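You operate a simulated robot arm through the tools that you are given. There is no shell and no other tool. Be economical: measure what you need, move in short steps, check, and stop when the job is done.

You run a simulated two-armed robot. Do the job below in one go: nothing can be reset, and whatever is moved stays where it is left.

## Task
On the table top, fold the striped tea towel in half, so that its two short edges meet.

The check looks at the end state, three seconds after you hand in, the way a careful person would. Anything else that was tipped, shoved, dropped, spilled or broken makes it a failure. Flat cloth is picked up by pressing the open fingertips on it (5 to 10 N) and closing them slowly along it; thin cloth reads only 2 to 8 mm in the jaws.

## Robot
Two 6-joint arms with two-finger parallel grippers on one trunk, on a base that drives. Base frame: it is fixed to the floor where the robot stands at the start and does not move with it; the origin is under the middle of the robot, x ahead of it, y to its left, z up; the surface under the hand at the start is at about z = 0.75. Lengths are in m, angles in rad, forces in N, time in s.
The left shoulder is at the start at [0.08, 0.216, 1.47], the right one opposite. With the tool pointing down near the work surface each hand reaches from about 0.1 to 0.7 m from the robot's upright axis, wherever it stands, measured 20 degrees to its own side. Places, roughly: table top [0.9, -0.2, 0.8]. Payload 3.43 kg a hand.
Tool frame (each hand has its own): the origin (TCP) lies between the finger pads and is the grasp point; the fingertips stand 0.03 m ahead of it; z points along the fingers, y is the line along which they close. Largest opening 0.094 m; finger width 0.028, thickness 0.01; the body of the gripper, 0.05 by 0.096 m, starts 0.055 m behind the TCP.
Orientation is that of the tool frame in the base frame, as [roll, pitch, yaw] about the fixed x, y, z axes, in that order (R = Rz(yaw) Ry(pitch) Rx(roll)). With the fingers straight down and closing along the base's y, the tool's x points along the base's -x, its y along +y and its z along -z.

## Interface
- The arms move only by the tool servo_tool. It takes "left_increments", "right_increments" or both (then of equal length, played together; a hand with none holds still); each is a list of rows, each an object (a shift or turn left out is 0, a gripper value left out holds the last) with "gripper": the finger opening in m, from 0 to 0.094; "dp": the shift along the tool's x, y, z in m, a list of three; "delta_rot": the turn, a rotation vector about the tool's x, y, z in rad, a list of three. In form: [{"gripper": gripper, "dp": [x, y, z], "delta_rot": [wx, wy, wz]}, ...]. A call has 1 to 20 rows; each row shifts and turns the commanded pose from where the row before left it, along the tool's axes as they then stand. A row lasts 0.2 s, in which the tool goes at most 0.05 m and 0.15 rad; a call with a longer step from one row to the next is refused whole, and so is a gripper value outside its range. A pose out of reach is approached as far as the arm can. The call stops where the force on the tool passes 40 N (or 10 N more than at its start, if that is more) or the arm is blocked; 0.2 s more then pass. Each finger travels about 0.072 m/s and halts on what it meets, pressing with about 39 N; the grip force reading is that of the motor and also rises with nothing between the fingers. The clock runs only during rows and for 0.2 s after the last one: add rows that do not move to give the fingers time. It gives the time, the measured TCP pose, the force on the tool (base axes), the opening and the grip force at its end, in the units of the frame above (readings bear some noise), with the torque about the TCP (base axes, N m) and any sound that the robot's microphone picked up.
- Cameras (640 x 400 px; columns grow to the right, rows downward): "scene" is now at [0.087, -0.0315, 1.6088]; the picture's right is [-0.70, -0.71, 0.00], its down [-0.65, 0.65, -0.39] and it looks along [0.28, -0.28, -0.92] (base axes); focal length 262 px, centre (320, 200). "left" rides on the left gripper at [0.076, -0.014, -0.103] in its tool frame; the picture's right is [0.18, 0.98, 0.00], its down [-0.75, 0.14, -0.64] and it looks along [-0.63, 0.12, 0.77] (tool axes); focal length 243 px, centre (320, 200). "right" rides on the right gripper at [0.076, 0.014, -0.102] in its tool frame; the picture's right is [-0.18, 0.98, 0.00], its down [-0.75, -0.14, -0.64] and it looks along [-0.63, -0.12, 0.77] (tool axes); focal length 243 px, centre (320, 200). There is no depth. A picture from a camera that has moved, and an enlarged one, comes with that camera's place and axes in the base frame and with its lens. The place of the scene camera against the robot may be out by one fixed shift of up to 0.018 m in any direction.
- get_image(camera): a new picture of that camera. The clock stands still meanwhile.
- slide_trunk(by): slides the trunk up (or, below 0, down) by that many m; the arms and the scene camera ride with it, the base frame stays. It gives what a move gives, with no picture.
- base_move(legs): drives the robot by 1 to 6 legs, each [ahead, left, turn to the left] in m, m and rad, along the robot's own axes; the way and the turn of a leg run together, so that a leg with both is an arc; at most 1.5 m and 3.142 rad a leg. The arms and the cameras ride along, it lands a little off, and it stops where it bumps. It gives what a move gives.
- turn_head(pan, tilt): turns the head with the scene camera to pan (to the left, within 1.501 rad either way) and tilt (down, from -0.506 to 1.204), counted from straight ahead of the robot. It gives what a move gives.
- zoom(camera, box): a new picture of the part [left, top, right, bottom] of that camera's present view, enlarged. The clock stands still meanwhile.
- sign_off(): hands the job in; it is judged then, once.

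Go step by step. Nothing tells you exact positions but the pictures and the camera data: compare them with the known pose of the tool, close in by small moves and look again before you grip or let go. The budget is 120 turns and 100 pictures, counting those below and the enlarged ones. Unless the task says otherwise, let go and move clear before handing in, and close with one line.

The tools are called after "Request:" by a JSON object that holds its "api" and its "payload". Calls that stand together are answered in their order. servo_tool: Moves the arms, as the interface text tells. Its arguments: {"type":"object","properties":{"left_increments":{"type":"array","items":{"type":"object","properties":{"gripper":{"type":"number"},"dp":{"type":"array","items":{"type":"number"}},"delta_rot":{"type":"array","items":{"type":"number"}}}}},"right_increments":{"type":"array","items":{"type":"object","properties":{"gripper":{"type":"number"},"dp":{"type":"array","items":{"type":"number"}},"delta_rot":{"type":"array","items":{"type":"number"}}}}}},"required":[]} The other tools are called the same way: slide_trunk (by) slides the trunk up or down; base_move (legs) drives the base; turn_head (pan, tilt) turns the head that bears the scene camera; get_image (camera) takes a picture; zoom (camera, box) takes an enlarged picture of a part of a camera's view; sign_off () hands the job in.

At the start:

```text
time: 0.0
left_position: [0.4611, -0.0084, 0.901]
left_tool_rot: [-3.14, -0.001, -3.141]
left_ft_force: [0.3, 0.3, -0.6]
left_moment: [-0.01, -0.02, 0.03]
left_finger_gap: 0.0939
left_grip_force: 0.0
right_position: [0.4423, -0.391, 0.894]
right_tool_rot: [-3.141, 0.0, -3.141]
right_ft_force: [-0.2, 0.6, -0.7]
right_moment: [0.0, 0.0, -0.03]
right_finger_gap: 0.094
right_grip_force: 0.1
trunk travel left (down, up): [-0.7, 0.14]
robot x, y, heading: [0.0003, 0.0053, 0.005]
head pan, tilt: [-0.78, 1.169]
```

scene: 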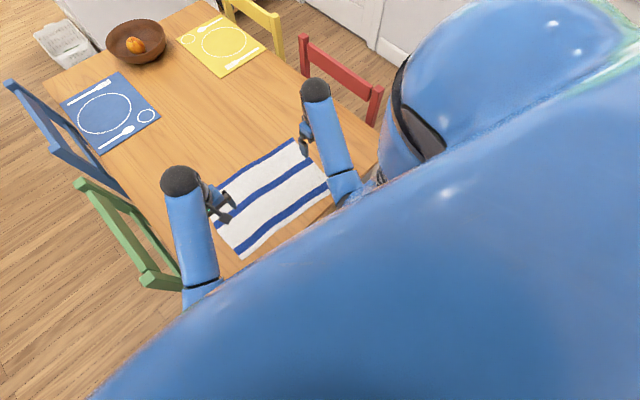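
right: 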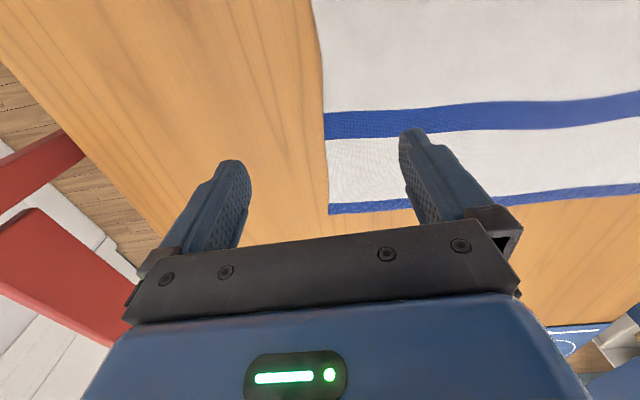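
left: 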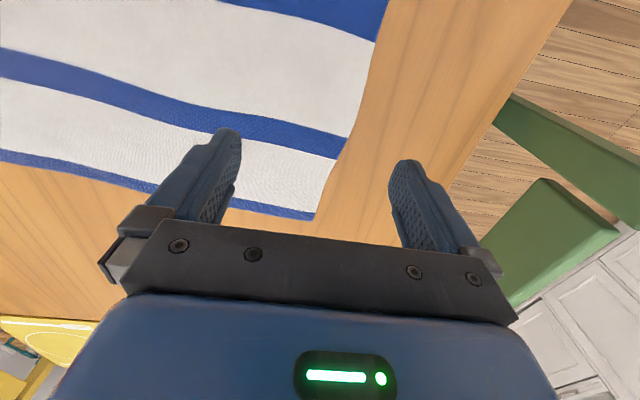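

I see the towel at the robot's end of the table, with its long side running along y (about y = -0.41 to 0.01, x = 0.34 to 0.63). I plan to carry the left short edge over to the right one, left hand on the far corner and right hand on the near one. First I lift the hands and turn the robot to the right so that both edges are in reach.

Request:
{"api": "servo_tool", "payload": {"left_increments": [{"dp": [0, 0, -0.04]}, {"dp": [0, 0, -0.04]}, {"dp": [0, 0, -0.04]}], "right_increments": [{"dp": [0, 0, -0.04]}, {"dp": [0, 0, -0.04]}, {"dp": [0, 0, -0.04]}]}}

Request:
{"api": "base_move", "payload": {"legs": [[0, 0, -0.55]]}}

Request:
{"api": "turn_head", "payload": {"pan": 0.35, "tilt": 1.1}}

Request:
{"api": "get_image", "payload": {"camera": "scene"}}

Request:
{"api": "get_image", "payload": {"camera": "left"}}

```text
time: 0.8
left_position: [0.4921, -0.0258, 0.9447]
left_tool_rot: [3.141, 0.0, 3.142]
left_ft_force: [-0.7, 0.2, -0.2]
left_moment: [-0.01, 0.0, 0.0]
left_finger_gap: 0.0938
left_grip_force: 0.2
left hand out of reach, approached as far as the arm can: row 1, 2, 3
right_position: [0.4704, -0.4032, 0.9239]
right_tool_rot: [-3.141, -0.001, 3.139]
right_ft_force: [1.5, 0.3, -1.3]
right_moment: [0.01, 0.01, 0.01]
right_finger_gap: 0.0941
right_grip_force: 0.1
right hand out of reach, approached as far as the arm can: row 1, 2, 3
trunk travel left (down, up): [-0.7, 0.14]
robot x, y, heading: [0.0014, -0.0025, -0.001]
head pan, tilt: [-0.78, 1.169]
```

```text
time: 2.7
left_position: [0.4051, -0.2798, 0.9453]
left_tool_rot: [-3.139, 0.001, 2.592]
left_ft_force: [-0.4, 0.3, 0.1]
left_moment: [-0.01, -0.01, 0.01]
left_finger_gap: 0.0939
left_grip_force: 0.0
right_position: [0.1894, -0.59, 0.9244]
right_tool_rot: [-3.14, 0.001, 2.592]
right_ft_force: [1.4, 0.8, 0.0]
right_moment: [-0.01, 0.02, -0.01]
right_finger_gap: 0.0941
right_grip_force: 0.0
trunk travel left (down, up): [-0.7, 0.14]
robot x, y, heading: [0.0014, -0.0027, -0.55]
head pan, tilt: [-0.78, 1.169]
```

```text
time: 4.1
left_position: [0.4043, -0.28, 0.9447]
left_tool_rot: [-3.139, 0.002, 2.59]
left_ft_force: [-0.6, -0.1, 0.7]
left_moment: [0.01, -0.03, 0.0]
left_finger_gap: 0.094
left_grip_force: 0.0
right_position: [0.1879, -0.5892, 0.9247]
right_tool_rot: [3.14, 0.002, 2.594]
right_ft_force: [0.0, -0.1, -0.3]
right_moment: [0.0, -0.02, -0.01]
right_finger_gap: 0.0939
right_grip_force: 0.0
trunk travel left (down, up): [-0.7, 0.14]
robot x, y, heading: [0.0042, 0.0044, -0.548]
head pan, tilt: [0.351, 1.1]
```

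```text
96 pictures are left
camera scene: at [0.103, -0.019, 1.613], right [-0.2, -0.98, 0.0], down [-0.87, 0.18, -0.45], along [0.44, -0.09, -0.89], focal length 262 px, centre (320, 200)
```

scene: 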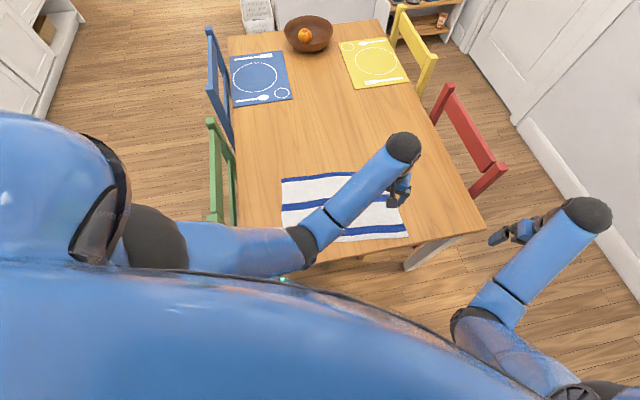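

```text
95 pictures are left
camera left: at [0.3324, -0.2506, 1.0485], right [0.36, 0.93, 0.0], down [0.72, -0.27, 0.64], along [0.6, -0.23, -0.77], focal length 243 px, centre (320, 200)
```

left: 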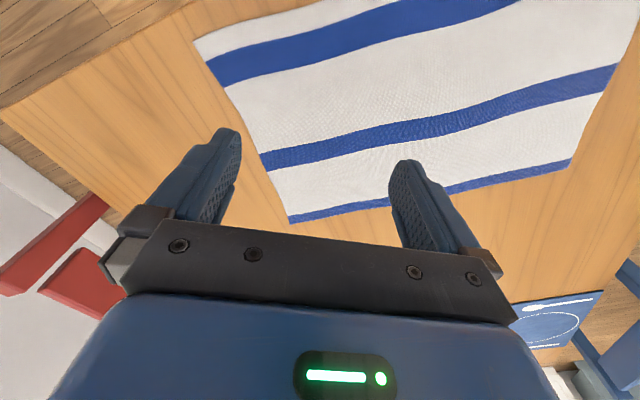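

The towel corners come out at about far-right (0.593,-0.405), near-right (0.318,-0.385), far-left (0.628,0.014) and near-left (0.353,0.034). I now swing the left hand over the far-left corner, closing roughly along the long side.

Request:
{"api": "servo_tool", "payload": {"left_increments": [{"delta_rot": [0, 0, -0.117]}, {"delta_rot": [0, 0, -0.117]}, {"delta_rot": [0, 0, -0.117]}, {"delta_rot": [0, 0, -0.117]}, {"dp": [-0.0212, 0.0357, 0.004]}, {"dp": [-0.0212, 0.0357, 0.004]}, {"dp": [-0.0212, 0.0357, 0.004]}, {"dp": [-0.0212, 0.0357, 0.004]}, {"dp": [-0.0212, 0.0357, 0.004]}, {"dp": [-0.0212, 0.0357, 0.004]}, {"dp": [-0.0212, 0.0357, 0.004]}, {"dp": [-0.0212, 0.0357, 0.004]}, {}]}}

Request:
{"api": "get_image", "payload": {"camera": "left"}}

Request:
{"api": "get_image", "payload": {"camera": "scene"}}

```text
time: 6.9
left_position: [0.5983, -0.0092, 0.9096]
left_tool_rot: [-3.139, 0.002, 3.058]
left_ft_force: [0.0, -0.7, 0.1]
left_moment: [-0.02, -0.03, 0.04]
left_finger_gap: 0.0941
left_grip_force: 0.1
left hand out of reach, approached as far as the arm can: row 5
right_position: [0.1891, -0.5895, 0.9244]
right_tool_rot: [-3.141, 0.002, 2.593]
right_ft_force: [0.3, -0.3, -0.1]
right_moment: [-0.01, 0.01, -0.02]
right_finger_gap: 0.0942
right_grip_force: 0.0
trunk travel left (down, up): [-0.7, 0.14]
robot x, y, heading: [0.0025, 0.0005, -0.546]
head pan, tilt: [0.351, 1.1]
```

```text
94 pictures are left
camera left: at [0.5208, -0.0165, 1.0126], right [-0.1, 0.99, 0.0], down [0.76, 0.08, 0.64], along [0.64, 0.06, -0.77], focal length 243 px, centre (320, 200)
```

left: 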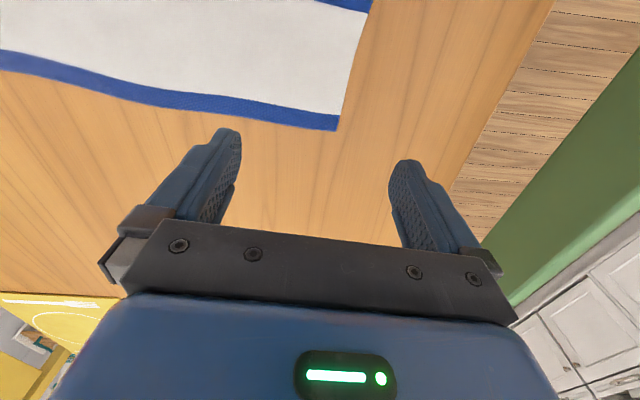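

```text
93 pictures are left
camera scene: at [0.1028, -0.0192, 1.613], right [-0.2, -0.98, 0.0], down [-0.87, 0.18, -0.45], along [0.45, -0.09, -0.89], focal length 262 px, centre (320, 200)
```

scene: 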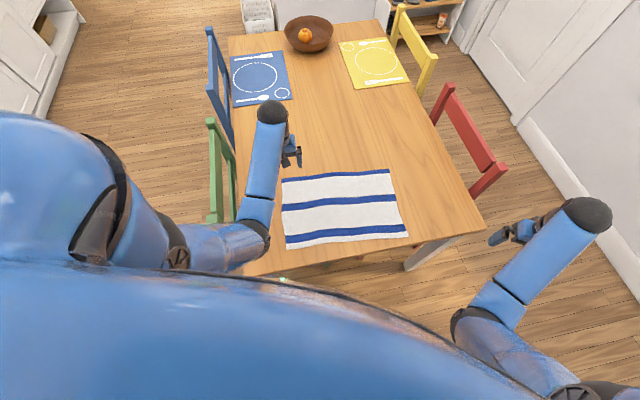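

The corner estimates agree. The left hand sits at the far-left corner with its elbow off to the left. I bring the right hand over to a staging point short of the near-left corner and look before going closer.

Request:
{"api": "servo_tool", "payload": {"right_increments": [{"delta_rot": [0, 0, -0.117]}, {"delta_rot": [0, 0, -0.117]}, {"delta_rot": [0, 0, -0.117]}, {"delta_rot": [0, 0, -0.117]}, {"dp": [-0.0106, 0.0452, 0.0017]}, {"dp": [-0.0106, 0.0452, 0.0017]}, {"dp": [-0.0106, 0.0452, 0.0017]}, {"dp": [-0.0106, 0.0452, 0.0017]}, {"dp": [-0.0106, 0.0452, 0.0017]}, {"dp": [-0.0106, 0.0452, 0.0017]}, {"dp": [-0.0106, 0.0452, 0.0017]}, {"dp": [-0.0106, 0.0452, 0.0017]}, {"dp": [-0.0106, 0.0452, 0.0017]}, {"dp": [-0.0106, 0.0452, 0.0017]}, {"dp": [-0.0106, 0.0452, 0.0017]}, {"dp": [-0.0106, 0.0452, 0.0017]}, {}]}}

Request:
{"api": "get_image", "payload": {"camera": "scene"}}

Request:
{"api": "get_image", "payload": {"camera": "right"}}

```text
time: 10.5
left_position: [0.5961, -0.009, 0.9094]
left_tool_rot: [-3.139, 0.003, 3.06]
left_ft_force: [0.7, 0.1, 0.4]
left_moment: [0.01, 0.02, 0.03]
left_finger_gap: 0.0941
left_grip_force: 0.1
right_position: [0.3626, -0.0604, 0.8893]
right_tool_rot: [-3.14, 0.002, 3.057]
right_ft_force: [-0.1, -0.1, 0.1]
right_moment: [0.03, 0.01, -0.01]
right_finger_gap: 0.0938
right_grip_force: 0.0
right hand out of reach, approached as far as the arm can: row 5, 6, 8
trunk travel left (down, up): [-0.7, 0.14]
robot x, y, heading: [-0.0006, 0.0035, -0.548]
head pan, tilt: [0.351, 1.1]
```

```text
92 pictures are left
camera scene: at [0.1028, -0.0191, 1.613], right [-0.2, -0.98, 0.0], down [-0.87, 0.18, -0.45], along [0.45, -0.09, -0.89], focal length 262 px, centre (320, 200)
```

scene: 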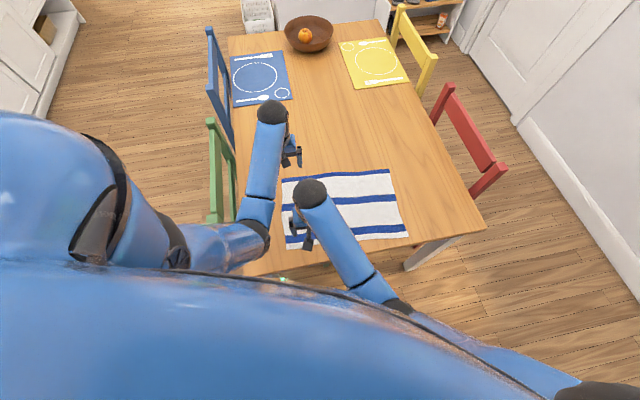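

```text
91 pictures are left
camera right: at [0.289, -0.0397, 0.9918], right [0.27, 0.96, 0.0], down [0.74, -0.2, 0.64], along [0.62, -0.17, -0.77], focal length 243 px, centre (320, 200)
```

right: 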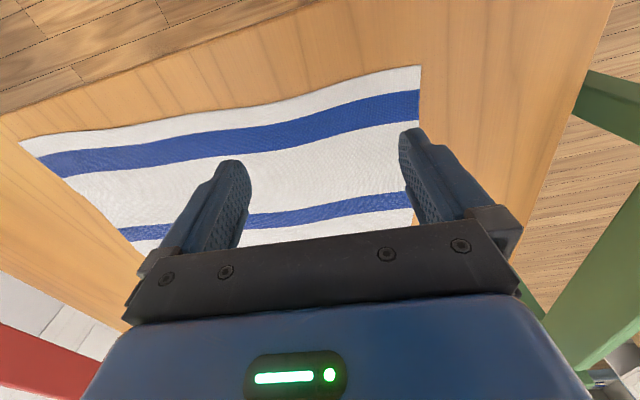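

The near-left corner is confirmed at about (0.359, 0.033), and there is a gap between the arms. I bring both hands over their pinch points, part-close the fingers and stop about 2 cm above the cloth.

Request:
{"api": "servo_tool", "payload": {"left_increments": [{"gripper": 0.04, "dp": [0, -0.006, 0.02]}, {"dp": [0, 0, 0.02]}, {"dp": [0, 0, 0.02]}, {"dp": [0, 0, 0.02]}, {"dp": [0, 0, 0.025]}, {}], "right_increments": [{"gripper": 0.04, "dp": [-0.0035, 0.0124, 0.017]}, {"dp": [-0.0035, 0.0124, 0.017]}, {"dp": [-0.0035, 0.0124, 0.017]}, {"dp": [-0.0035, 0.0124, 0.017]}, {"dp": [-0.0035, 0.0124, 0.017]}, {}]}}

Request:
{"api": "get_image", "payload": {"camera": "scene"}}

Request:
{"api": "get_image", "payload": {"camera": "right"}}

Request:
{"api": "get_image", "payload": {"camera": "left"}}

```text
time: 11.9
left_position: [0.6002, -0.0064, 0.8031]
left_tool_rot: [-3.138, -0.001, 3.081]
left_ft_force: [0.6, 0.2, 0.8]
left_moment: [-0.02, -0.02, -0.01]
left_finger_gap: 0.0401
left_grip_force: 0.1
right_position: [0.3893, -0.0121, 0.8059]
right_tool_rot: [3.141, 0.004, 3.032]
right_ft_force: [0.3, 0.1, 0.5]
right_moment: [-0.01, 0.0, 0.01]
right_finger_gap: 0.0399
right_grip_force: 0.1
trunk travel left (down, up): [-0.7, 0.14]
robot x, y, heading: [-0.0, -0.0015, -0.551]
head pan, tilt: [0.351, 1.1]
```

```text
90 pictures are left
camera scene: at [0.1029, -0.0189, 1.613], right [-0.2, -0.98, 0.0], down [-0.87, 0.18, -0.45], along [0.45, -0.09, -0.89], focal length 262 px, centre (320, 200)
```

scene: 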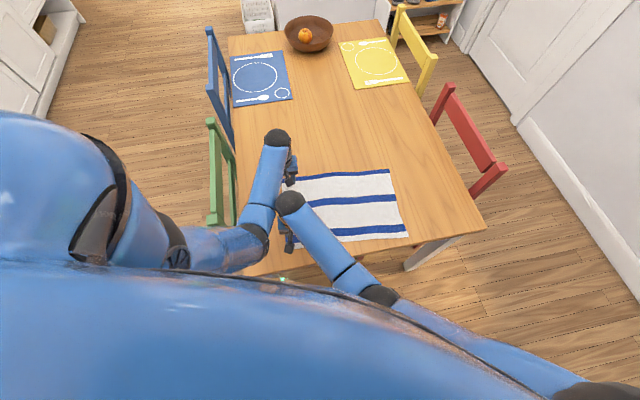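

```text
89 pictures are left
camera right: at [0.3159, 0.0106, 0.9076], right [0.29, 0.96, 0.0], down [0.73, -0.22, 0.64], along [0.62, -0.19, -0.76], focal length 243 px, centre (320, 200)
```

right: 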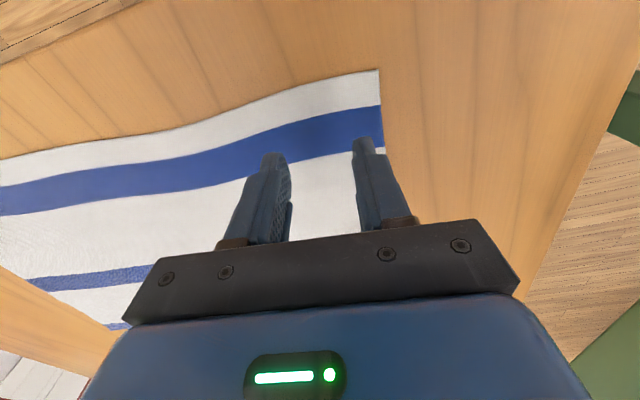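

```text
88 pictures are left
camera left: at [0.5237, -0.0153, 0.9067], right [-0.12, 0.99, 0.0], down [0.76, 0.1, 0.64], along [0.64, 0.08, -0.77], focal length 243 px, centre (320, 200)
```

left: 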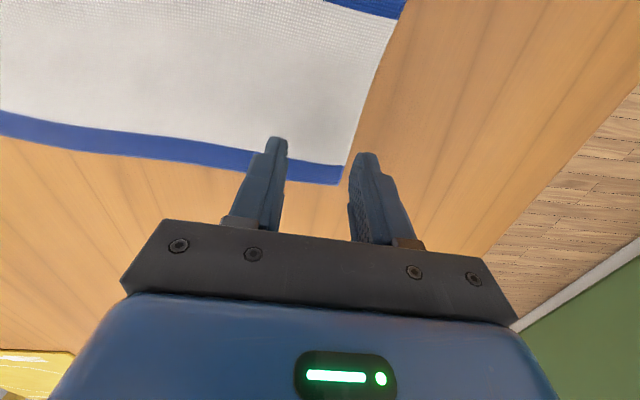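

The right wrist is leaning on the left forearm, which turned the hands slightly. I lift, back the right hand off, and shift the base 0.08 m to the left for elbow room. I can drive it back as part of the carry.

Request:
{"api": "servo_tool", "payload": {"left_increments": [{"dp": [0, 0, -0.02]}, {"dp": [0, 0, -0.02]}, {"dp": [0, 0, -0.02]}], "right_increments": [{"dp": [0, -0.03, -0.02]}, {"dp": [0, -0.03, -0.02]}, {"dp": [0, -0.03, -0.01]}]}}

Request:
{"api": "base_move", "payload": {"legs": [[-0.042, 0.068, 0]]}}

Request:
{"api": "get_image", "payload": {"camera": "scene"}}

```text
time: 12.7
left_position: [0.5963, -0.0163, 0.865]
left_tool_rot: [-3.141, 0.003, 3.058]
left_ft_force: [0.6, -1.0, 0.5]
left_moment: [0.01, 0.02, 0.04]
left_finger_gap: 0.0403
left_grip_force: 0.0
right_position: [0.3776, -0.0912, 0.856]
right_tool_rot: [-3.139, 0.003, 3.06]
right_ft_force: [0.1, -0.8, -0.3]
right_moment: [0.03, -0.03, 0.03]
right_finger_gap: 0.04
right_grip_force: 0.1
trunk travel left (down, up): [-0.7, 0.14]
robot x, y, heading: [-0.0004, 0.0008, -0.55]
head pan, tilt: [0.351, 1.1]
```

```text
time: 13.7
left_position: [0.5963, 0.0576, 0.864]
left_tool_rot: [3.136, 0.001, 3.059]
left_ft_force: [-0.7, -0.5, 0.1]
left_moment: [0.05, -0.04, -0.01]
left_finger_gap: 0.0401
left_grip_force: 0.0
right_position: [0.3771, -0.0174, 0.8546]
right_tool_rot: [3.137, 0.001, 3.057]
right_ft_force: [-0.1, -1.1, -0.8]
right_moment: [0.03, 0.01, -0.02]
right_finger_gap: 0.04
right_grip_force: 0.1
trunk travel left (down, up): [-0.7, 0.14]
robot x, y, heading: [-0.0021, 0.0784, -0.548]
head pan, tilt: [0.351, 1.1]
```

```text
87 pictures are left
camera scene: at [0.1025, 0.0521, 1.6128], right [-0.2, -0.98, -0.01], down [-0.87, 0.18, -0.45], along [0.44, -0.09, -0.89], focal length 262 px, centre (320, 200)
```

scene: 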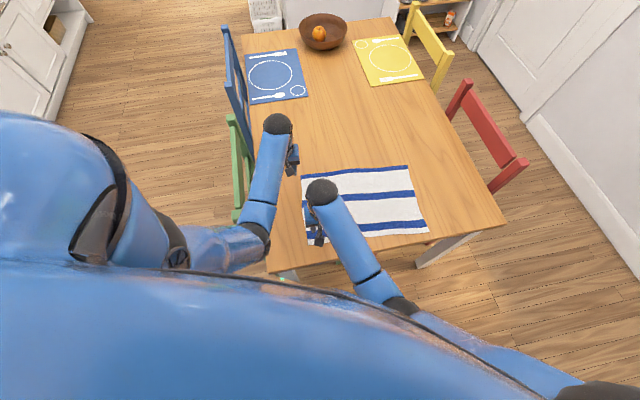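

There is more room between the arms now. I bring the hands back over their pinch points, 2 cm above the cloth, and look again.

Request:
{"api": "servo_tool", "payload": {"left_increments": [{"dp": [-0.001, -0.014, 0.012]}, {"dp": [-0.001, -0.014, 0.012]}, {"dp": [-0.002, -0.015, 0.012]}, {"dp": [-0.002, -0.015, 0.012]}, {"dp": [0, -0.014, 0.012]}, {}], "right_increments": [{"dp": [-0.0015, 0.004, 0.01]}, {"dp": [-0.0015, 0.004, 0.01]}, {"dp": [-0.0015, 0.004, 0.01]}, {"dp": [-0.0015, 0.004, 0.01]}, {"dp": [0, 0.002, 0.01]}, {}]}}

Request:
{"api": "get_image", "payload": {"camera": "scene"}}

Request:
{"api": "get_image", "payload": {"camera": "right"}}

Request:
{"api": "get_image", "payload": {"camera": "left"}}

```text
time: 15.1
left_position: [0.5979, -0.0103, 0.8036]
left_tool_rot: [-3.138, 0.003, 3.059]
left_ft_force: [0.4, 0.5, 0.4]
left_moment: [-0.06, -0.01, 0.01]
left_finger_gap: 0.0401
left_grip_force: 0.1
right_position: [0.3842, 0.004, 0.8049]
right_tool_rot: [-3.141, 0.003, 3.057]
right_ft_force: [-0.1, -0.2, -0.1]
right_moment: [0.03, 0.0, -0.02]
right_finger_gap: 0.04
right_grip_force: 0.0
trunk travel left (down, up): [-0.7, 0.14]
robot x, y, heading: [0.0004, 0.0781, -0.556]
head pan, tilt: [0.351, 1.1]
```

```text
86 pictures are left
camera scene: at [0.1023, 0.0606, 1.613], right [-0.2, -0.98, 0.0], down [-0.87, 0.18, -0.45], along [0.44, -0.09, -0.89], focal length 262 px, centre (320, 200)
```

scene: 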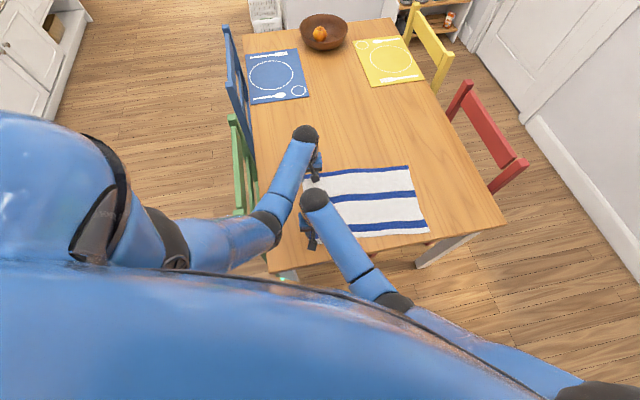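

```text
85 pictures are left
camera right: at [0.3112, 0.026, 0.9072], right [0.27, 0.96, 0.0], down [0.74, -0.2, 0.64], along [0.62, -0.17, -0.77], focal length 243 px, centre (320, 200)
```

right: 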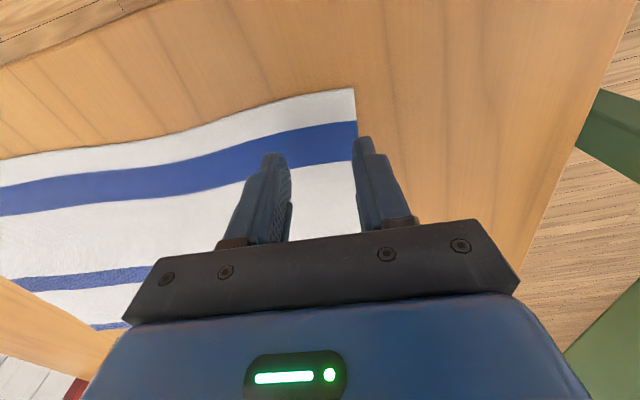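

```text
84 pictures are left
camera left: at [0.5201, -0.0177, 0.9075], right [-0.1, 0.99, 0.0], down [0.76, 0.08, 0.64], along [0.64, 0.06, -0.77], focal length 243 px, centre (320, 200)
```

left: 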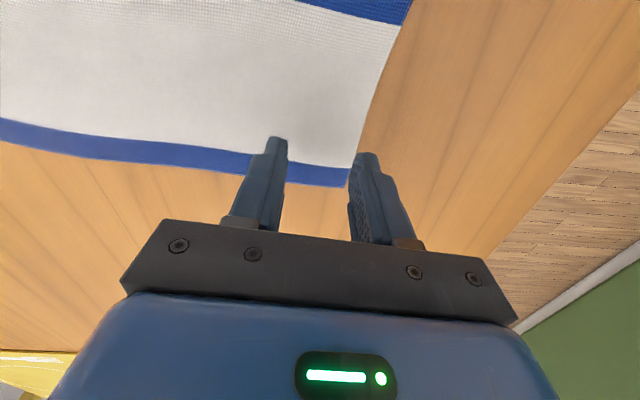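

Both hands are clear of each other, each about 28 mm inside the edge. I shift them 7 mm further inward so both fingers land on cloth, and lower gently.

Request:
{"api": "servo_tool", "payload": {"left_increments": [{"dp": [0, -0.007, 0.005]}, {"dp": [0, 0, 0.005]}, {"dp": [0, 0, 0.005]}, {"dp": [0, 0, 0.004]}, {}], "right_increments": [{"dp": [0, -0.007, 0.005]}, {"dp": [0, 0, 0.005]}, {"dp": [0, 0, 0.005]}, {"dp": [0, 0, 0.005]}, {}]}}

```text
time: 16.3
left_position: [0.5963, -0.0187, 0.7835]
left_tool_rot: [-3.138, 0.001, 3.057]
left_ft_force: [0.5, 0.0, -0.4]
left_moment: [-0.01, -0.01, 0.0]
left_finger_gap: 0.0399
left_grip_force: 0.0
right_position: [0.384, -0.0028, 0.7849]
right_tool_rot: [-3.139, 0.0, 3.058]
right_ft_force: [-0.1, -0.3, -0.4]
right_moment: [-0.01, -0.01, 0.02]
right_finger_gap: 0.0399
right_grip_force: 0.1
trunk travel left (down, up): [-0.7, 0.14]
robot x, y, heading: [-0.005, 0.0799, -0.554]
head pan, tilt: [0.351, 1.1]
```

Request:
{"api": "servo_tool", "payload": {"left_increments": [{"dp": [0, 0, 0.0015]}, {"dp": [0, 0, 0.001]}, {}], "right_increments": [{"dp": [0, 0, 0.0015]}, {"dp": [0, 0, 0.0015]}, {}]}}

```text
time: 17.1
left_position: [0.5953, -0.0177, 0.7823]
left_tool_rot: [-3.14, 0.001, 3.058]
left_ft_force: [-0.1, -0.5, 0.2]
left_moment: [-0.01, 0.01, 0.0]
left_finger_gap: 0.04
left_grip_force: 0.1
right_position: [0.3839, -0.0034, 0.7817]
right_tool_rot: [-3.139, -0.001, 3.058]
right_ft_force: [-0.2, -0.6, 0.6]
right_moment: [-0.01, 0.01, 0.03]
right_finger_gap: 0.0399
right_grip_force: 0.0
trunk travel left (down, up): [-0.7, 0.14]
robot x, y, heading: [0.0015, 0.0809, -0.554]
head pan, tilt: [0.351, 1.1]
```

No contact yet, so I keep stepping down by about a millimetre at a time.

Request:
{"api": "servo_tool", "payload": {"left_increments": [{"dp": [0, 0, 0.001]}, {"dp": [0, 0, 0.001]}, {}], "right_increments": [{"dp": [0, 0, 0.001]}, {"dp": [0, 0, 0.001]}, {}]}}

```text
time: 17.9
left_position: [0.5955, -0.0183, 0.7822]
left_tool_rot: [-3.138, 0.003, 3.059]
left_ft_force: [0.5, 0.2, 8.2]
left_moment: [0.19, -0.01, -0.07]
left_finger_gap: 0.0399
left_grip_force: 0.1
right_position: [0.3832, -0.0021, 0.7817]
right_tool_rot: [-3.14, 0.005, 3.058]
right_ft_force: [1.2, -0.9, 8.4]
right_moment: [0.19, -0.04, -0.04]
right_finger_gap: 0.04
right_grip_force: 0.0
trunk travel left (down, up): [-0.7, 0.14]
robot x, y, heading: [-0.0, 0.0779, -0.549]
head pan, tilt: [0.351, 1.1]
```

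Both hands now press with about 8 N, so I close the fingers slowly.

Request:
{"api": "servo_tool", "payload": {"left_increments": [{"gripper": 0.036}, {"gripper": 0.032}, {"gripper": 0.028}, {"gripper": 0.024}, {"gripper": 0.02}, {"gripper": 0.016}, {"gripper": 0.012}, {"gripper": 0.008}, {"gripper": 0.004}, {"gripper": 0.0}, {}, {}], "right_increments": [{"gripper": 0.036}, {"gripper": 0.032}, {"gripper": 0.028}, {"gripper": 0.024}, {"gripper": 0.02}, {"gripper": 0.016}, {"gripper": 0.012}, {"gripper": 0.008}, {"gripper": 0.004}, {"gripper": 0.0}, {}, {}]}}

Request:
{"api": "get_image", "payload": {"camera": "right"}}

Request:
{"api": "get_image", "payload": {"camera": "left"}}

```text
time: 20.5
left_position: [0.5945, -0.016, 0.7806]
left_tool_rot: [-3.137, 0.004, 3.057]
left_ft_force: [-0.8, 0.0, 8.0]
left_moment: [0.02, 0.01, -0.02]
left_finger_gap: 0.0061
left_grip_force: 39.0
right_position: [0.3822, -0.0022, 0.7823]
right_tool_rot: [-3.141, 0.004, 3.059]
right_ft_force: [0.5, 1.0, 19.7]
right_moment: [0.16, 0.04, -0.02]
right_finger_gap: 0.0023
right_grip_force: 36.7
trunk travel left (down, up): [-0.7, 0.14]
robot x, y, heading: [-0.0017, 0.0775, -0.556]
head pan, tilt: [0.351, 1.1]
```

```text
83 pictures are left
camera right: at [0.3086, 0.019, 0.8838], right [0.27, 0.96, 0.0], down [0.74, -0.2, 0.64], along [0.62, -0.17, -0.76], focal length 243 px, centre (320, 200)
```

right: 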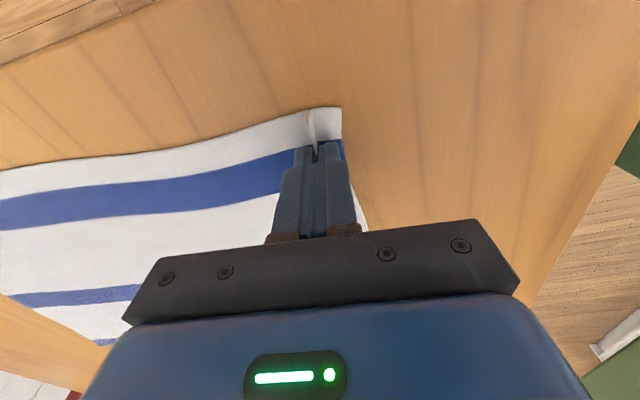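

```text
82 pictures are left
camera left: at [0.5174, -0.0238, 0.8849], right [-0.1, 0.99, 0.0], down [0.76, 0.08, 0.64], along [0.64, 0.06, -0.76], focal length 243 px, centre (320, 200)
```

left: 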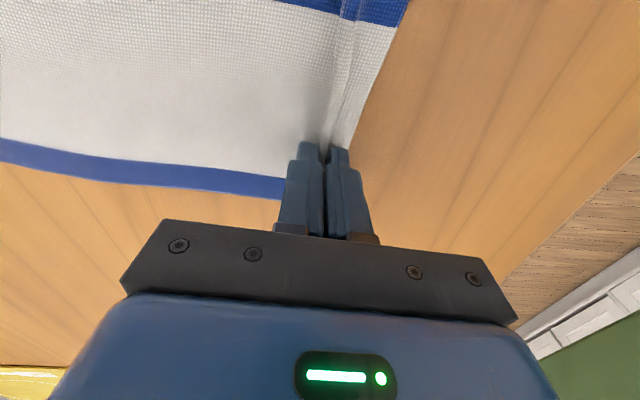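

Both hands seem to hold a ruck (6 mm and 2.3 mm). I lift 5 cm while moving slightly inward, and check.

Request:
{"api": "servo_tool", "payload": {"left_increments": [{"dp": [0, -0.004, -0.012]}, {"dp": [0, -0.004, -0.012]}, {"dp": [0, -0.004, -0.012]}, {"dp": [0, -0.004, -0.012]}, {}], "right_increments": [{"dp": [0, -0.004, -0.012]}, {"dp": [0, -0.004, -0.012]}, {"dp": [0, -0.004, -0.012]}, {"dp": [0, -0.004, -0.012]}, {}]}}

Request:
{"api": "get_image", "payload": {"camera": "scene"}}

Request:
{"api": "get_image", "payload": {"camera": "right"}}

Request:
{"api": "get_image", "payload": {"camera": "left"}}

```text
time: 21.7
left_position: [0.5958, -0.0344, 0.8274]
left_tool_rot: [-3.141, 0.0, 3.057]
left_ft_force: [0.0, 0.1, 0.5]
left_moment: [0.01, 0.0, -0.03]
left_finger_gap: 0.0053
left_grip_force: 38.8
right_position: [0.3826, -0.0187, 0.8283]
right_tool_rot: [-3.14, 0.0, 3.057]
right_ft_force: [0.3, 0.4, 0.2]
right_moment: [0.03, 0.01, 0.01]
right_finger_gap: 0.0025
right_grip_force: 37.8
trunk travel left (down, up): [-0.7, 0.14]
robot x, y, heading: [-0.0021, 0.079, -0.556]
head pan, tilt: [0.351, 1.1]
```

```text
81 pictures are left
camera scene: at [0.1023, 0.0598, 1.613], right [-0.2, -0.98, 0.0], down [-0.87, 0.18, -0.45], along [0.44, -0.09, -0.89], focal length 262 px, centre (320, 200)
```

scene: 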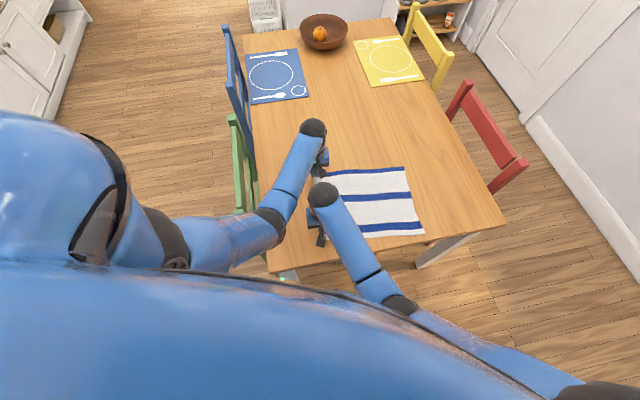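

```text
80 pictures are left
camera right: at [0.309, 0.0027, 0.9308], right [0.27, 0.96, 0.0], down [0.74, -0.2, 0.64], along [0.62, -0.17, -0.77], focal length 243 px, centre (320, 200)
```

right: 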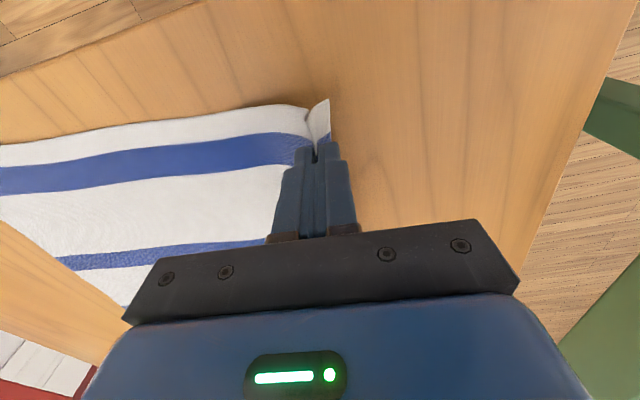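

```text
79 pictures are left
camera left: at [0.5179, -0.0406, 0.932], right [-0.1, 0.99, 0.0], down [0.76, 0.08, 0.64], along [0.64, 0.06, -0.77], focal length 243 px, centre (320, 200)
```

left: 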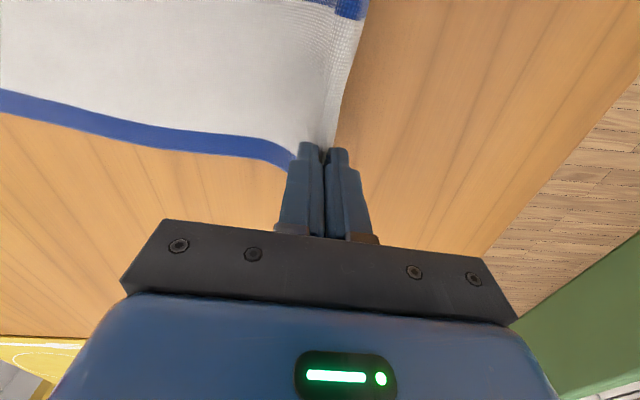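

Both corners are up and held, and the rest of the towel has slid only about 1 cm. I carry the edge up and across in an arc to about the middle.

Request:
{"api": "servo_tool", "payload": {"left_increments": [{"dp": [0, -0.02, -0.022]}, {"dp": [0, -0.02, -0.022]}, {"dp": [0, -0.022, -0.02]}, {"dp": [0, -0.025, -0.01]}, {"dp": [0, -0.025, 0]}, {"dp": [0, -0.025, 0]}, {"dp": [0, -0.025, 0]}, {}], "right_increments": [{"dp": [0, -0.02, -0.022]}, {"dp": [0, -0.02, -0.022]}, {"dp": [0, -0.022, -0.02]}, {"dp": [0, -0.025, -0.01]}, {"dp": [0, -0.025, 0]}, {"dp": [0, -0.025, 0]}, {"dp": [0, -0.025, 0]}, {}]}}

Request:
{"api": "get_image", "payload": {"camera": "scene"}}

Request:
{"api": "get_image", "payload": {"camera": "left"}}

Request:
{"api": "get_image", "payload": {"camera": "right"}}

```text
time: 23.5
left_position: [0.5801, -0.194, 0.9028]
left_tool_rot: [-3.138, 0.001, 3.057]
left_ft_force: [0.5, 0.3, -0.4]
left_moment: [-0.06, 0.04, -0.01]
left_finger_gap: 0.005
left_grip_force: 39.2
right_position: [0.3682, -0.1807, 0.9041]
right_tool_rot: [-3.139, -0.001, 3.058]
right_ft_force: [-0.1, 1.1, 0.0]
right_moment: [0.0, -0.02, 0.01]
right_finger_gap: 0.002
right_grip_force: 36.8
trunk travel left (down, up): [-0.7, 0.14]
robot x, y, heading: [-0.0005, 0.0819, -0.549]
head pan, tilt: [0.351, 1.1]
```

```text
78 pictures are left
camera scene: at [0.1025, 0.0601, 1.613], right [-0.2, -0.98, 0.0], down [-0.87, 0.18, -0.45], along [0.44, -0.09, -0.89], focal length 262 px, centre (320, 200)
```

scene: 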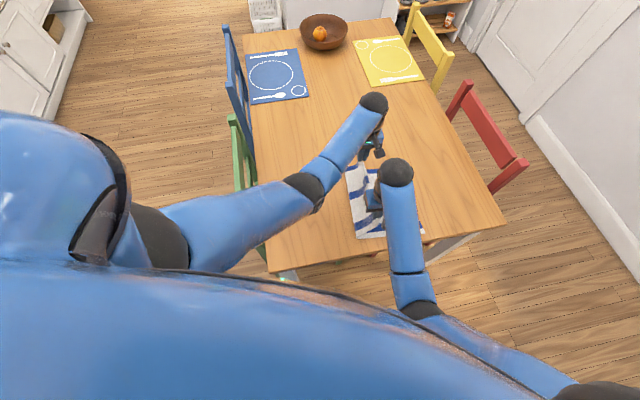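

```text
77 pictures are left
camera left: at [0.5039, -0.2013, 1.0065], right [-0.1, 0.99, 0.0], down [0.76, 0.08, 0.64], along [0.64, 0.06, -0.77], focal length 243 px, centre (320, 200)
```

left: 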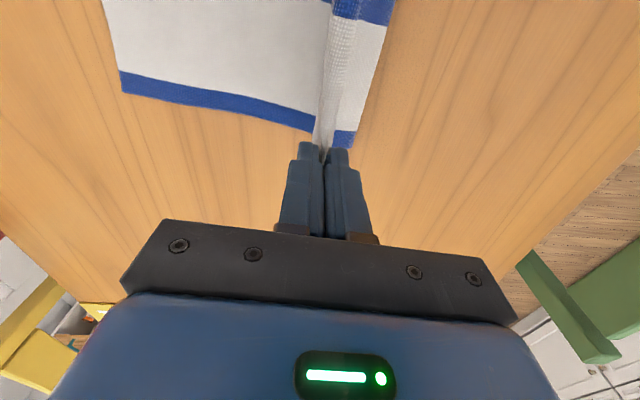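

```text
76 pictures are left
camera right: at [0.2951, -0.1596, 1.0055], right [0.27, 0.96, 0.0], down [0.74, -0.2, 0.64], along [0.62, -0.17, -0.77], focal length 243 px, centre (320, 200)
```

right: 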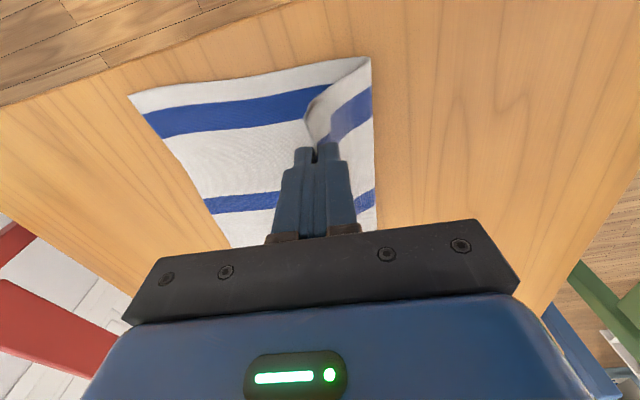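

The fold is forming cleanly, with the right edge at about y = -0.39 (far) to -0.36 (near). I use a 0.10 m base shift to the right as the next part of the carry, which also keeps the left arm in reach.

Request:
{"api": "base_move", "payload": {"legs": [[0.052, -0.085, 0]]}}

Request:
{"api": "get_image", "payload": {"camera": "left"}}

Request:
{"api": "get_image", "payload": {"camera": "right"}}

```text
time: 24.7
left_position: [0.5808, -0.287, 0.9043]
left_tool_rot: [-3.137, 0.002, 3.06]
left_ft_force: [-0.1, 0.1, -0.5]
left_moment: [-0.02, 0.01, -0.03]
left_finger_gap: 0.0052
left_grip_force: 38.8
right_position: [0.3697, -0.2744, 0.9036]
right_tool_rot: [-3.136, 0.002, 3.062]
right_ft_force: [0.3, 0.0, 0.0]
right_moment: [-0.02, -0.02, 0.01]
right_finger_gap: 0.0021
right_grip_force: 36.6
trunk travel left (down, up): [-0.7, 0.14]
robot x, y, heading: [-0.0014, -0.0186, -0.549]
head pan, tilt: [0.351, 1.1]
```

```text
75 pictures are left
camera left: at [0.5056, -0.2938, 1.0075], right [-0.1, 0.99, -0.01], down [0.76, 0.08, 0.64], along [0.64, 0.06, -0.77], focal length 243 px, centre (320, 200)
```

left: 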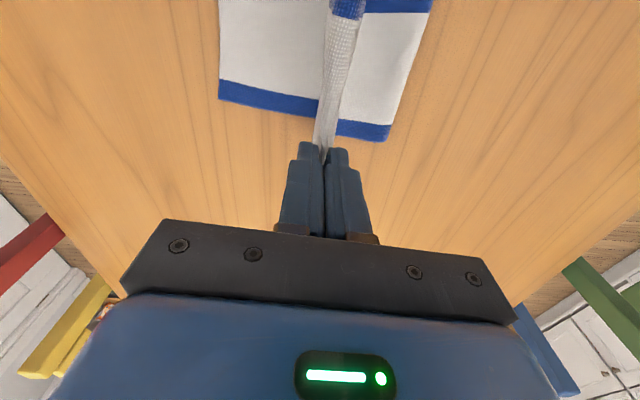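

```text
74 pictures are left
camera right: at [0.2965, -0.2525, 1.0064], right [0.26, 0.96, -0.01], down [0.74, -0.2, 0.64], along [0.62, -0.17, -0.77], focal length 243 px, centre (320, 200)
```

right: 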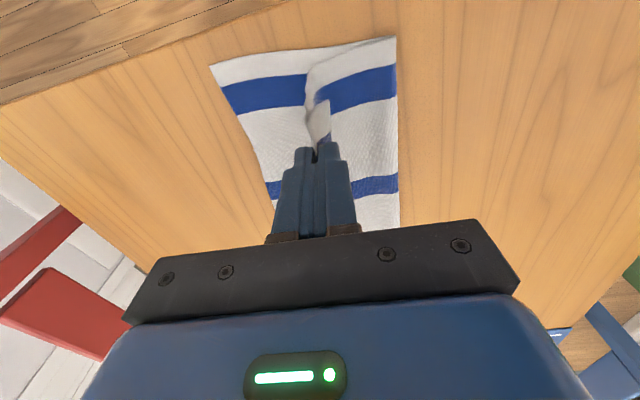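

The base shift carried the edge well; the bottom layer has not moved. Before I lower it I take a closer look at how the loose hem hangs from the fingers.

Request:
{"api": "zoom", "payload": {"camera": "right", "box": [200, 20, 440, 240]}}

Request:
{"api": "zoom", "payload": {"camera": "left", "box": [200, 0, 460, 240]}}

Request:
{"api": "zoom", "payload": {"camera": "scene", "box": [260, 60, 480, 260]}}

```text
1.82 times, centred on (320, 130) of right
camera zoom: at [0.2965, -0.2525, 1.0064], right [0.26, 0.96, -0.01], down [0.74, -0.2, 0.64], along [0.62, -0.17, -0.77], focal length 441 px, centre (320, 327)
```

zoom: 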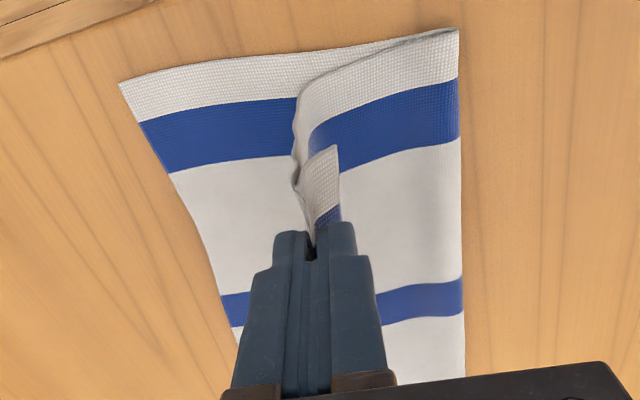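

```text
1.67 times, centred on (330, 120) of left
camera zoom: at [0.5056, -0.2938, 1.0075], right [-0.1, 0.99, -0.01], down [0.76, 0.08, 0.64], along [0.64, 0.06, -0.77], focal length 404 px, centre (303, 333)
```

zoom: 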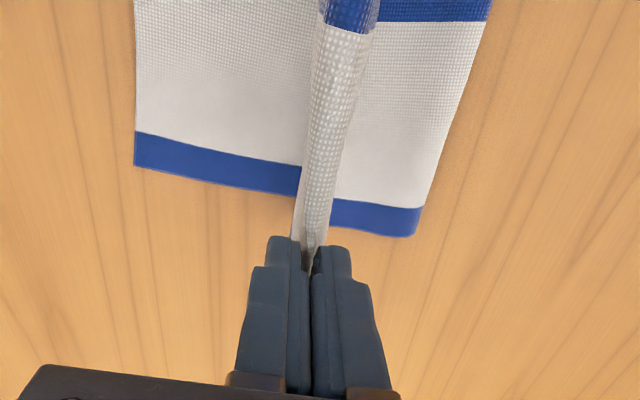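

```text
2.00 times, centred on (370, 160) of scene
camera zoom: at [0.1034, -0.0316, 1.6131], right [-0.2, -0.98, 0.0], down [-0.87, 0.17, -0.45], along [0.45, -0.09, -0.89], focal length 524 px, centre (220, 280)
```

zoom: 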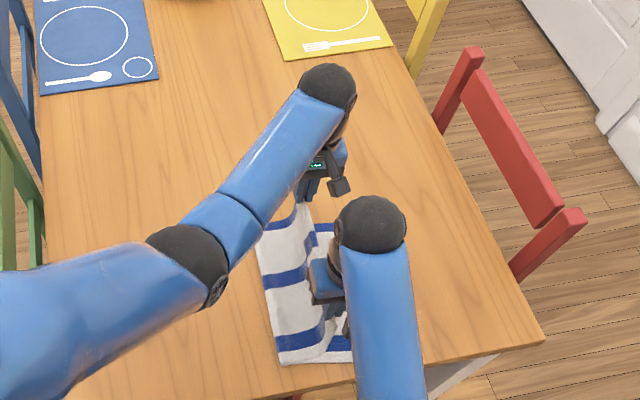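

The hem stands up on the +y side of the fingers and could flop back when released. I tilt both hands 0.6 rad with the cloth's turning direction, wrists toward -y, so that the hem rolls over to the right side.

Request:
{"api": "servo_tool", "payload": {"left_increments": [{"delta_rot": [-0.12, 0, 0]}, {"delta_rot": [-0.12, 0, 0]}, {"delta_rot": [-0.12, 0, 0]}, {"delta_rot": [-0.12, 0, 0]}, {"delta_rot": [-0.12, 0, 0]}, {}], "right_increments": [{"delta_rot": [-0.12, 0, 0]}, {"delta_rot": [-0.12, 0, 0]}, {"delta_rot": [-0.12, 0, 0]}, {"delta_rot": [-0.12, 0, 0]}, {"delta_rot": [-0.12, 0, 0]}, {}]}}

Request:
{"api": "get_image", "payload": {"camera": "left"}}

Request:
{"api": "get_image", "payload": {"camera": "right"}}

Request:
{"api": "get_image", "payload": {"camera": "scene"}}

```text
time: 26.1
left_position: [0.5582, -0.2658, 0.916]
left_tool_rot: [2.541, 0.004, 3.059]
left_ft_force: [-0.7, 0.1, 1.1]
left_moment: [-0.01, 0.02, -0.02]
left_finger_gap: 0.0022
left_grip_force: 36.8
left hand out of reach, approached as far as the arm can: row 4, 5
right_position: [0.3707, -0.2781, 0.9025]
right_tool_rot: [2.54, 0.0, 3.059]
right_ft_force: [-0.7, 1.0, -0.1]
right_moment: [-0.06, 0.0, 0.01]
right_finger_gap: 0.0021
right_grip_force: 37.1
trunk travel left (down, up): [-0.7, 0.14]
robot x, y, heading: [0.0007, -0.0171, -0.556]
head pan, tilt: [0.351, 1.1]
```

```text
70 pictures are left
camera left: at [0.4771, -0.3273, 0.9932], right [-0.12, 0.82, 0.55], down [0.73, -0.31, 0.61], along [0.67, 0.48, -0.57], focal length 243 px, centre (320, 200)
```

left: 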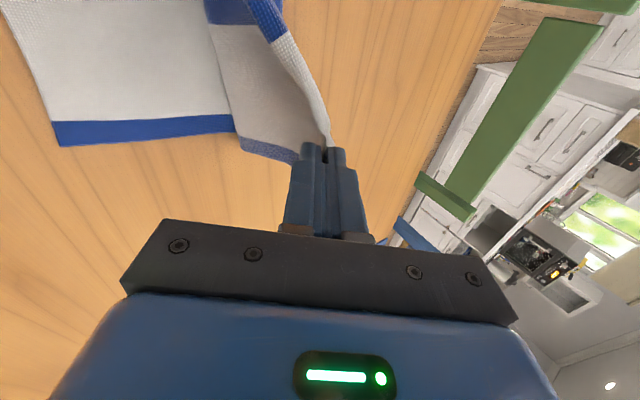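

```text
69 pictures are left
camera right: at [0.292, -0.3166, 0.9955], right [0.25, 0.79, 0.56], down [0.71, -0.54, 0.45], along [0.66, 0.28, -0.7], focal length 243 px, centre (320, 200)
```

right: 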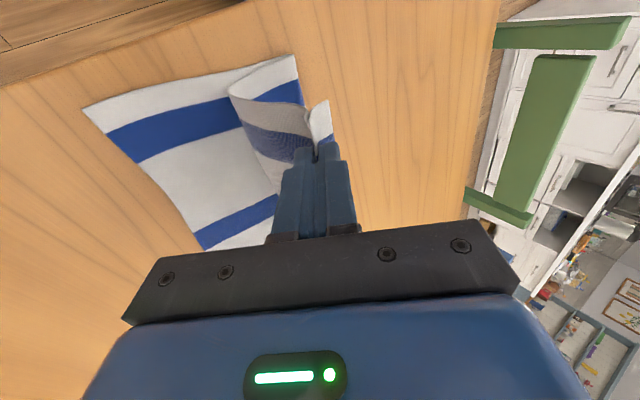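

```text
68 pictures are left
camera scene: at [0.104, -0.0378, 1.6129], right [-0.2, -0.98, 0.0], down [-0.87, 0.18, -0.45], along [0.44, -0.09, -0.89], focal length 262 px, centre (320, 200)
```

scene: 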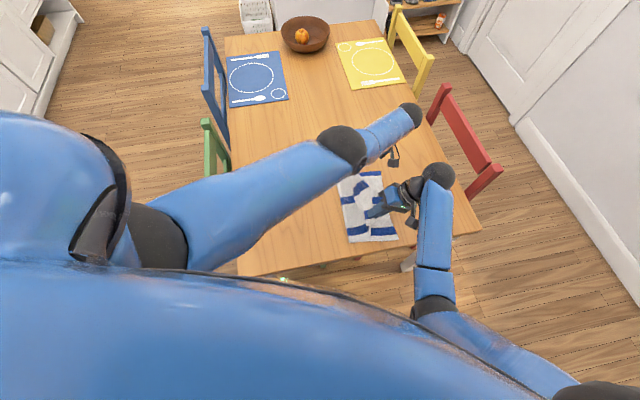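

The left arm is at its limit up here, so I let the base and trunk do the rest: 0.10 m further right, then 0.07 m down.

Request:
{"api": "base_move", "payload": {"legs": [[0.052, -0.085, 0]]}}

Request:
{"api": "slide_trunk", "payload": {"by": -0.07}}

Request:
{"api": "get_image", "payload": {"camera": "left"}}

Request:
{"api": "get_image", "payload": {"camera": "right"}}

Request:
{"api": "get_image", "payload": {"camera": "scene"}}

```text
time: 27.2
left_position: [0.5582, -0.3593, 0.9174]
left_tool_rot: [2.545, 0.001, 3.061]
left_ft_force: [-0.9, -0.2, -1.0]
left_moment: [-0.05, 0.01, 0.01]
left_finger_gap: 0.0025
left_grip_force: 36.4
right_position: [0.3699, -0.371, 0.9044]
right_tool_rot: [2.547, 0.001, 3.06]
right_ft_force: [0.6, 0.0, -1.1]
right_moment: [0.0, -0.02, 0.0]
right_finger_gap: 0.0022
right_grip_force: 36.4
trunk travel left (down, up): [-0.7, 0.14]
robot x, y, heading: [-0.0007, -0.1136, -0.547]
head pan, tilt: [0.351, 1.1]
```

```text
time: 28.3
left_position: [0.5582, -0.3615, 0.8466]
left_tool_rot: [2.546, 0.002, 3.062]
left_ft_force: [0.5, 1.2, -0.4]
left_moment: [0.01, -0.03, 0.0]
left_finger_gap: 0.0021
left_grip_force: 36.8
right_position: [0.3694, -0.3733, 0.8346]
right_tool_rot: [2.543, 0.002, 3.061]
right_ft_force: [1.0, 0.2, -0.1]
right_moment: [-0.03, -0.01, 0.02]
right_finger_gap: 0.0021
right_grip_force: 36.8
trunk travel left (down, up): [-0.63, 0.21]
robot x, y, heading: [0.0025, -0.1184, -0.555]
head pan, tilt: [0.351, 1.1]
```

```text
67 pictures are left
camera left: at [0.477, -0.4237, 0.9237], right [-0.12, 0.82, 0.55], down [0.73, -0.3, 0.61], along [0.67, 0.48, -0.57], focal length 243 px, centre (320, 200)
```

left: 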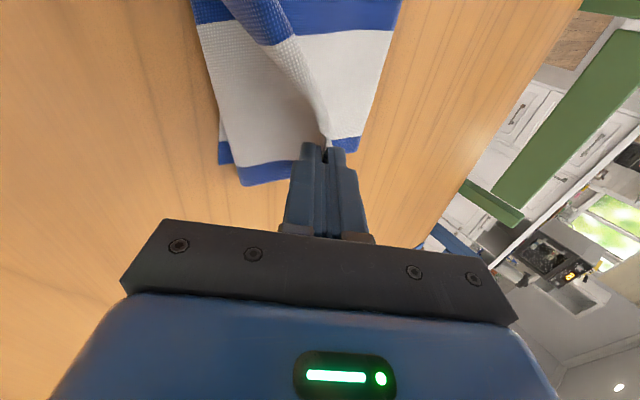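

```text
66 pictures are left
camera right: at [0.2915, -0.4131, 0.926], right [0.25, 0.79, 0.55], down [0.71, -0.54, 0.45], along [0.66, 0.28, -0.7], focal length 243 px, centre (320, 200)
```

right: 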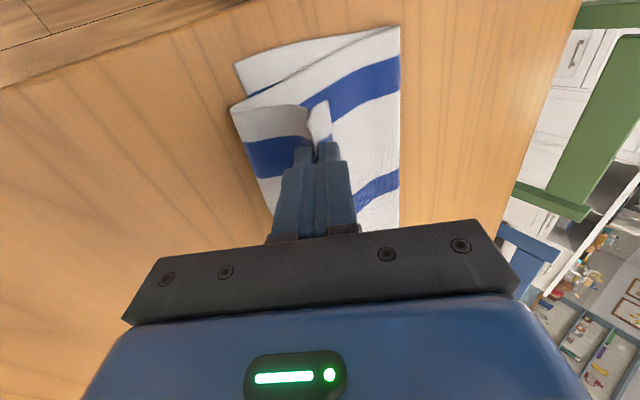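

```text
65 pictures are left
camera scene: at [0.1031, -0.1339, 1.5431], right [-0.2, -0.98, 0.0], down [-0.87, 0.18, -0.45], along [0.45, -0.09, -0.89], focal length 262 px, centre (320, 200)
```

scene: 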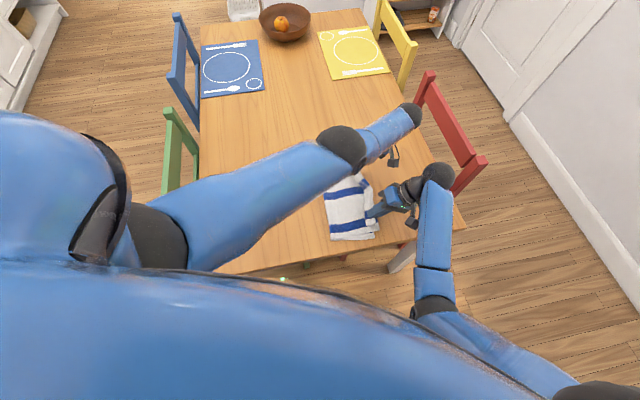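

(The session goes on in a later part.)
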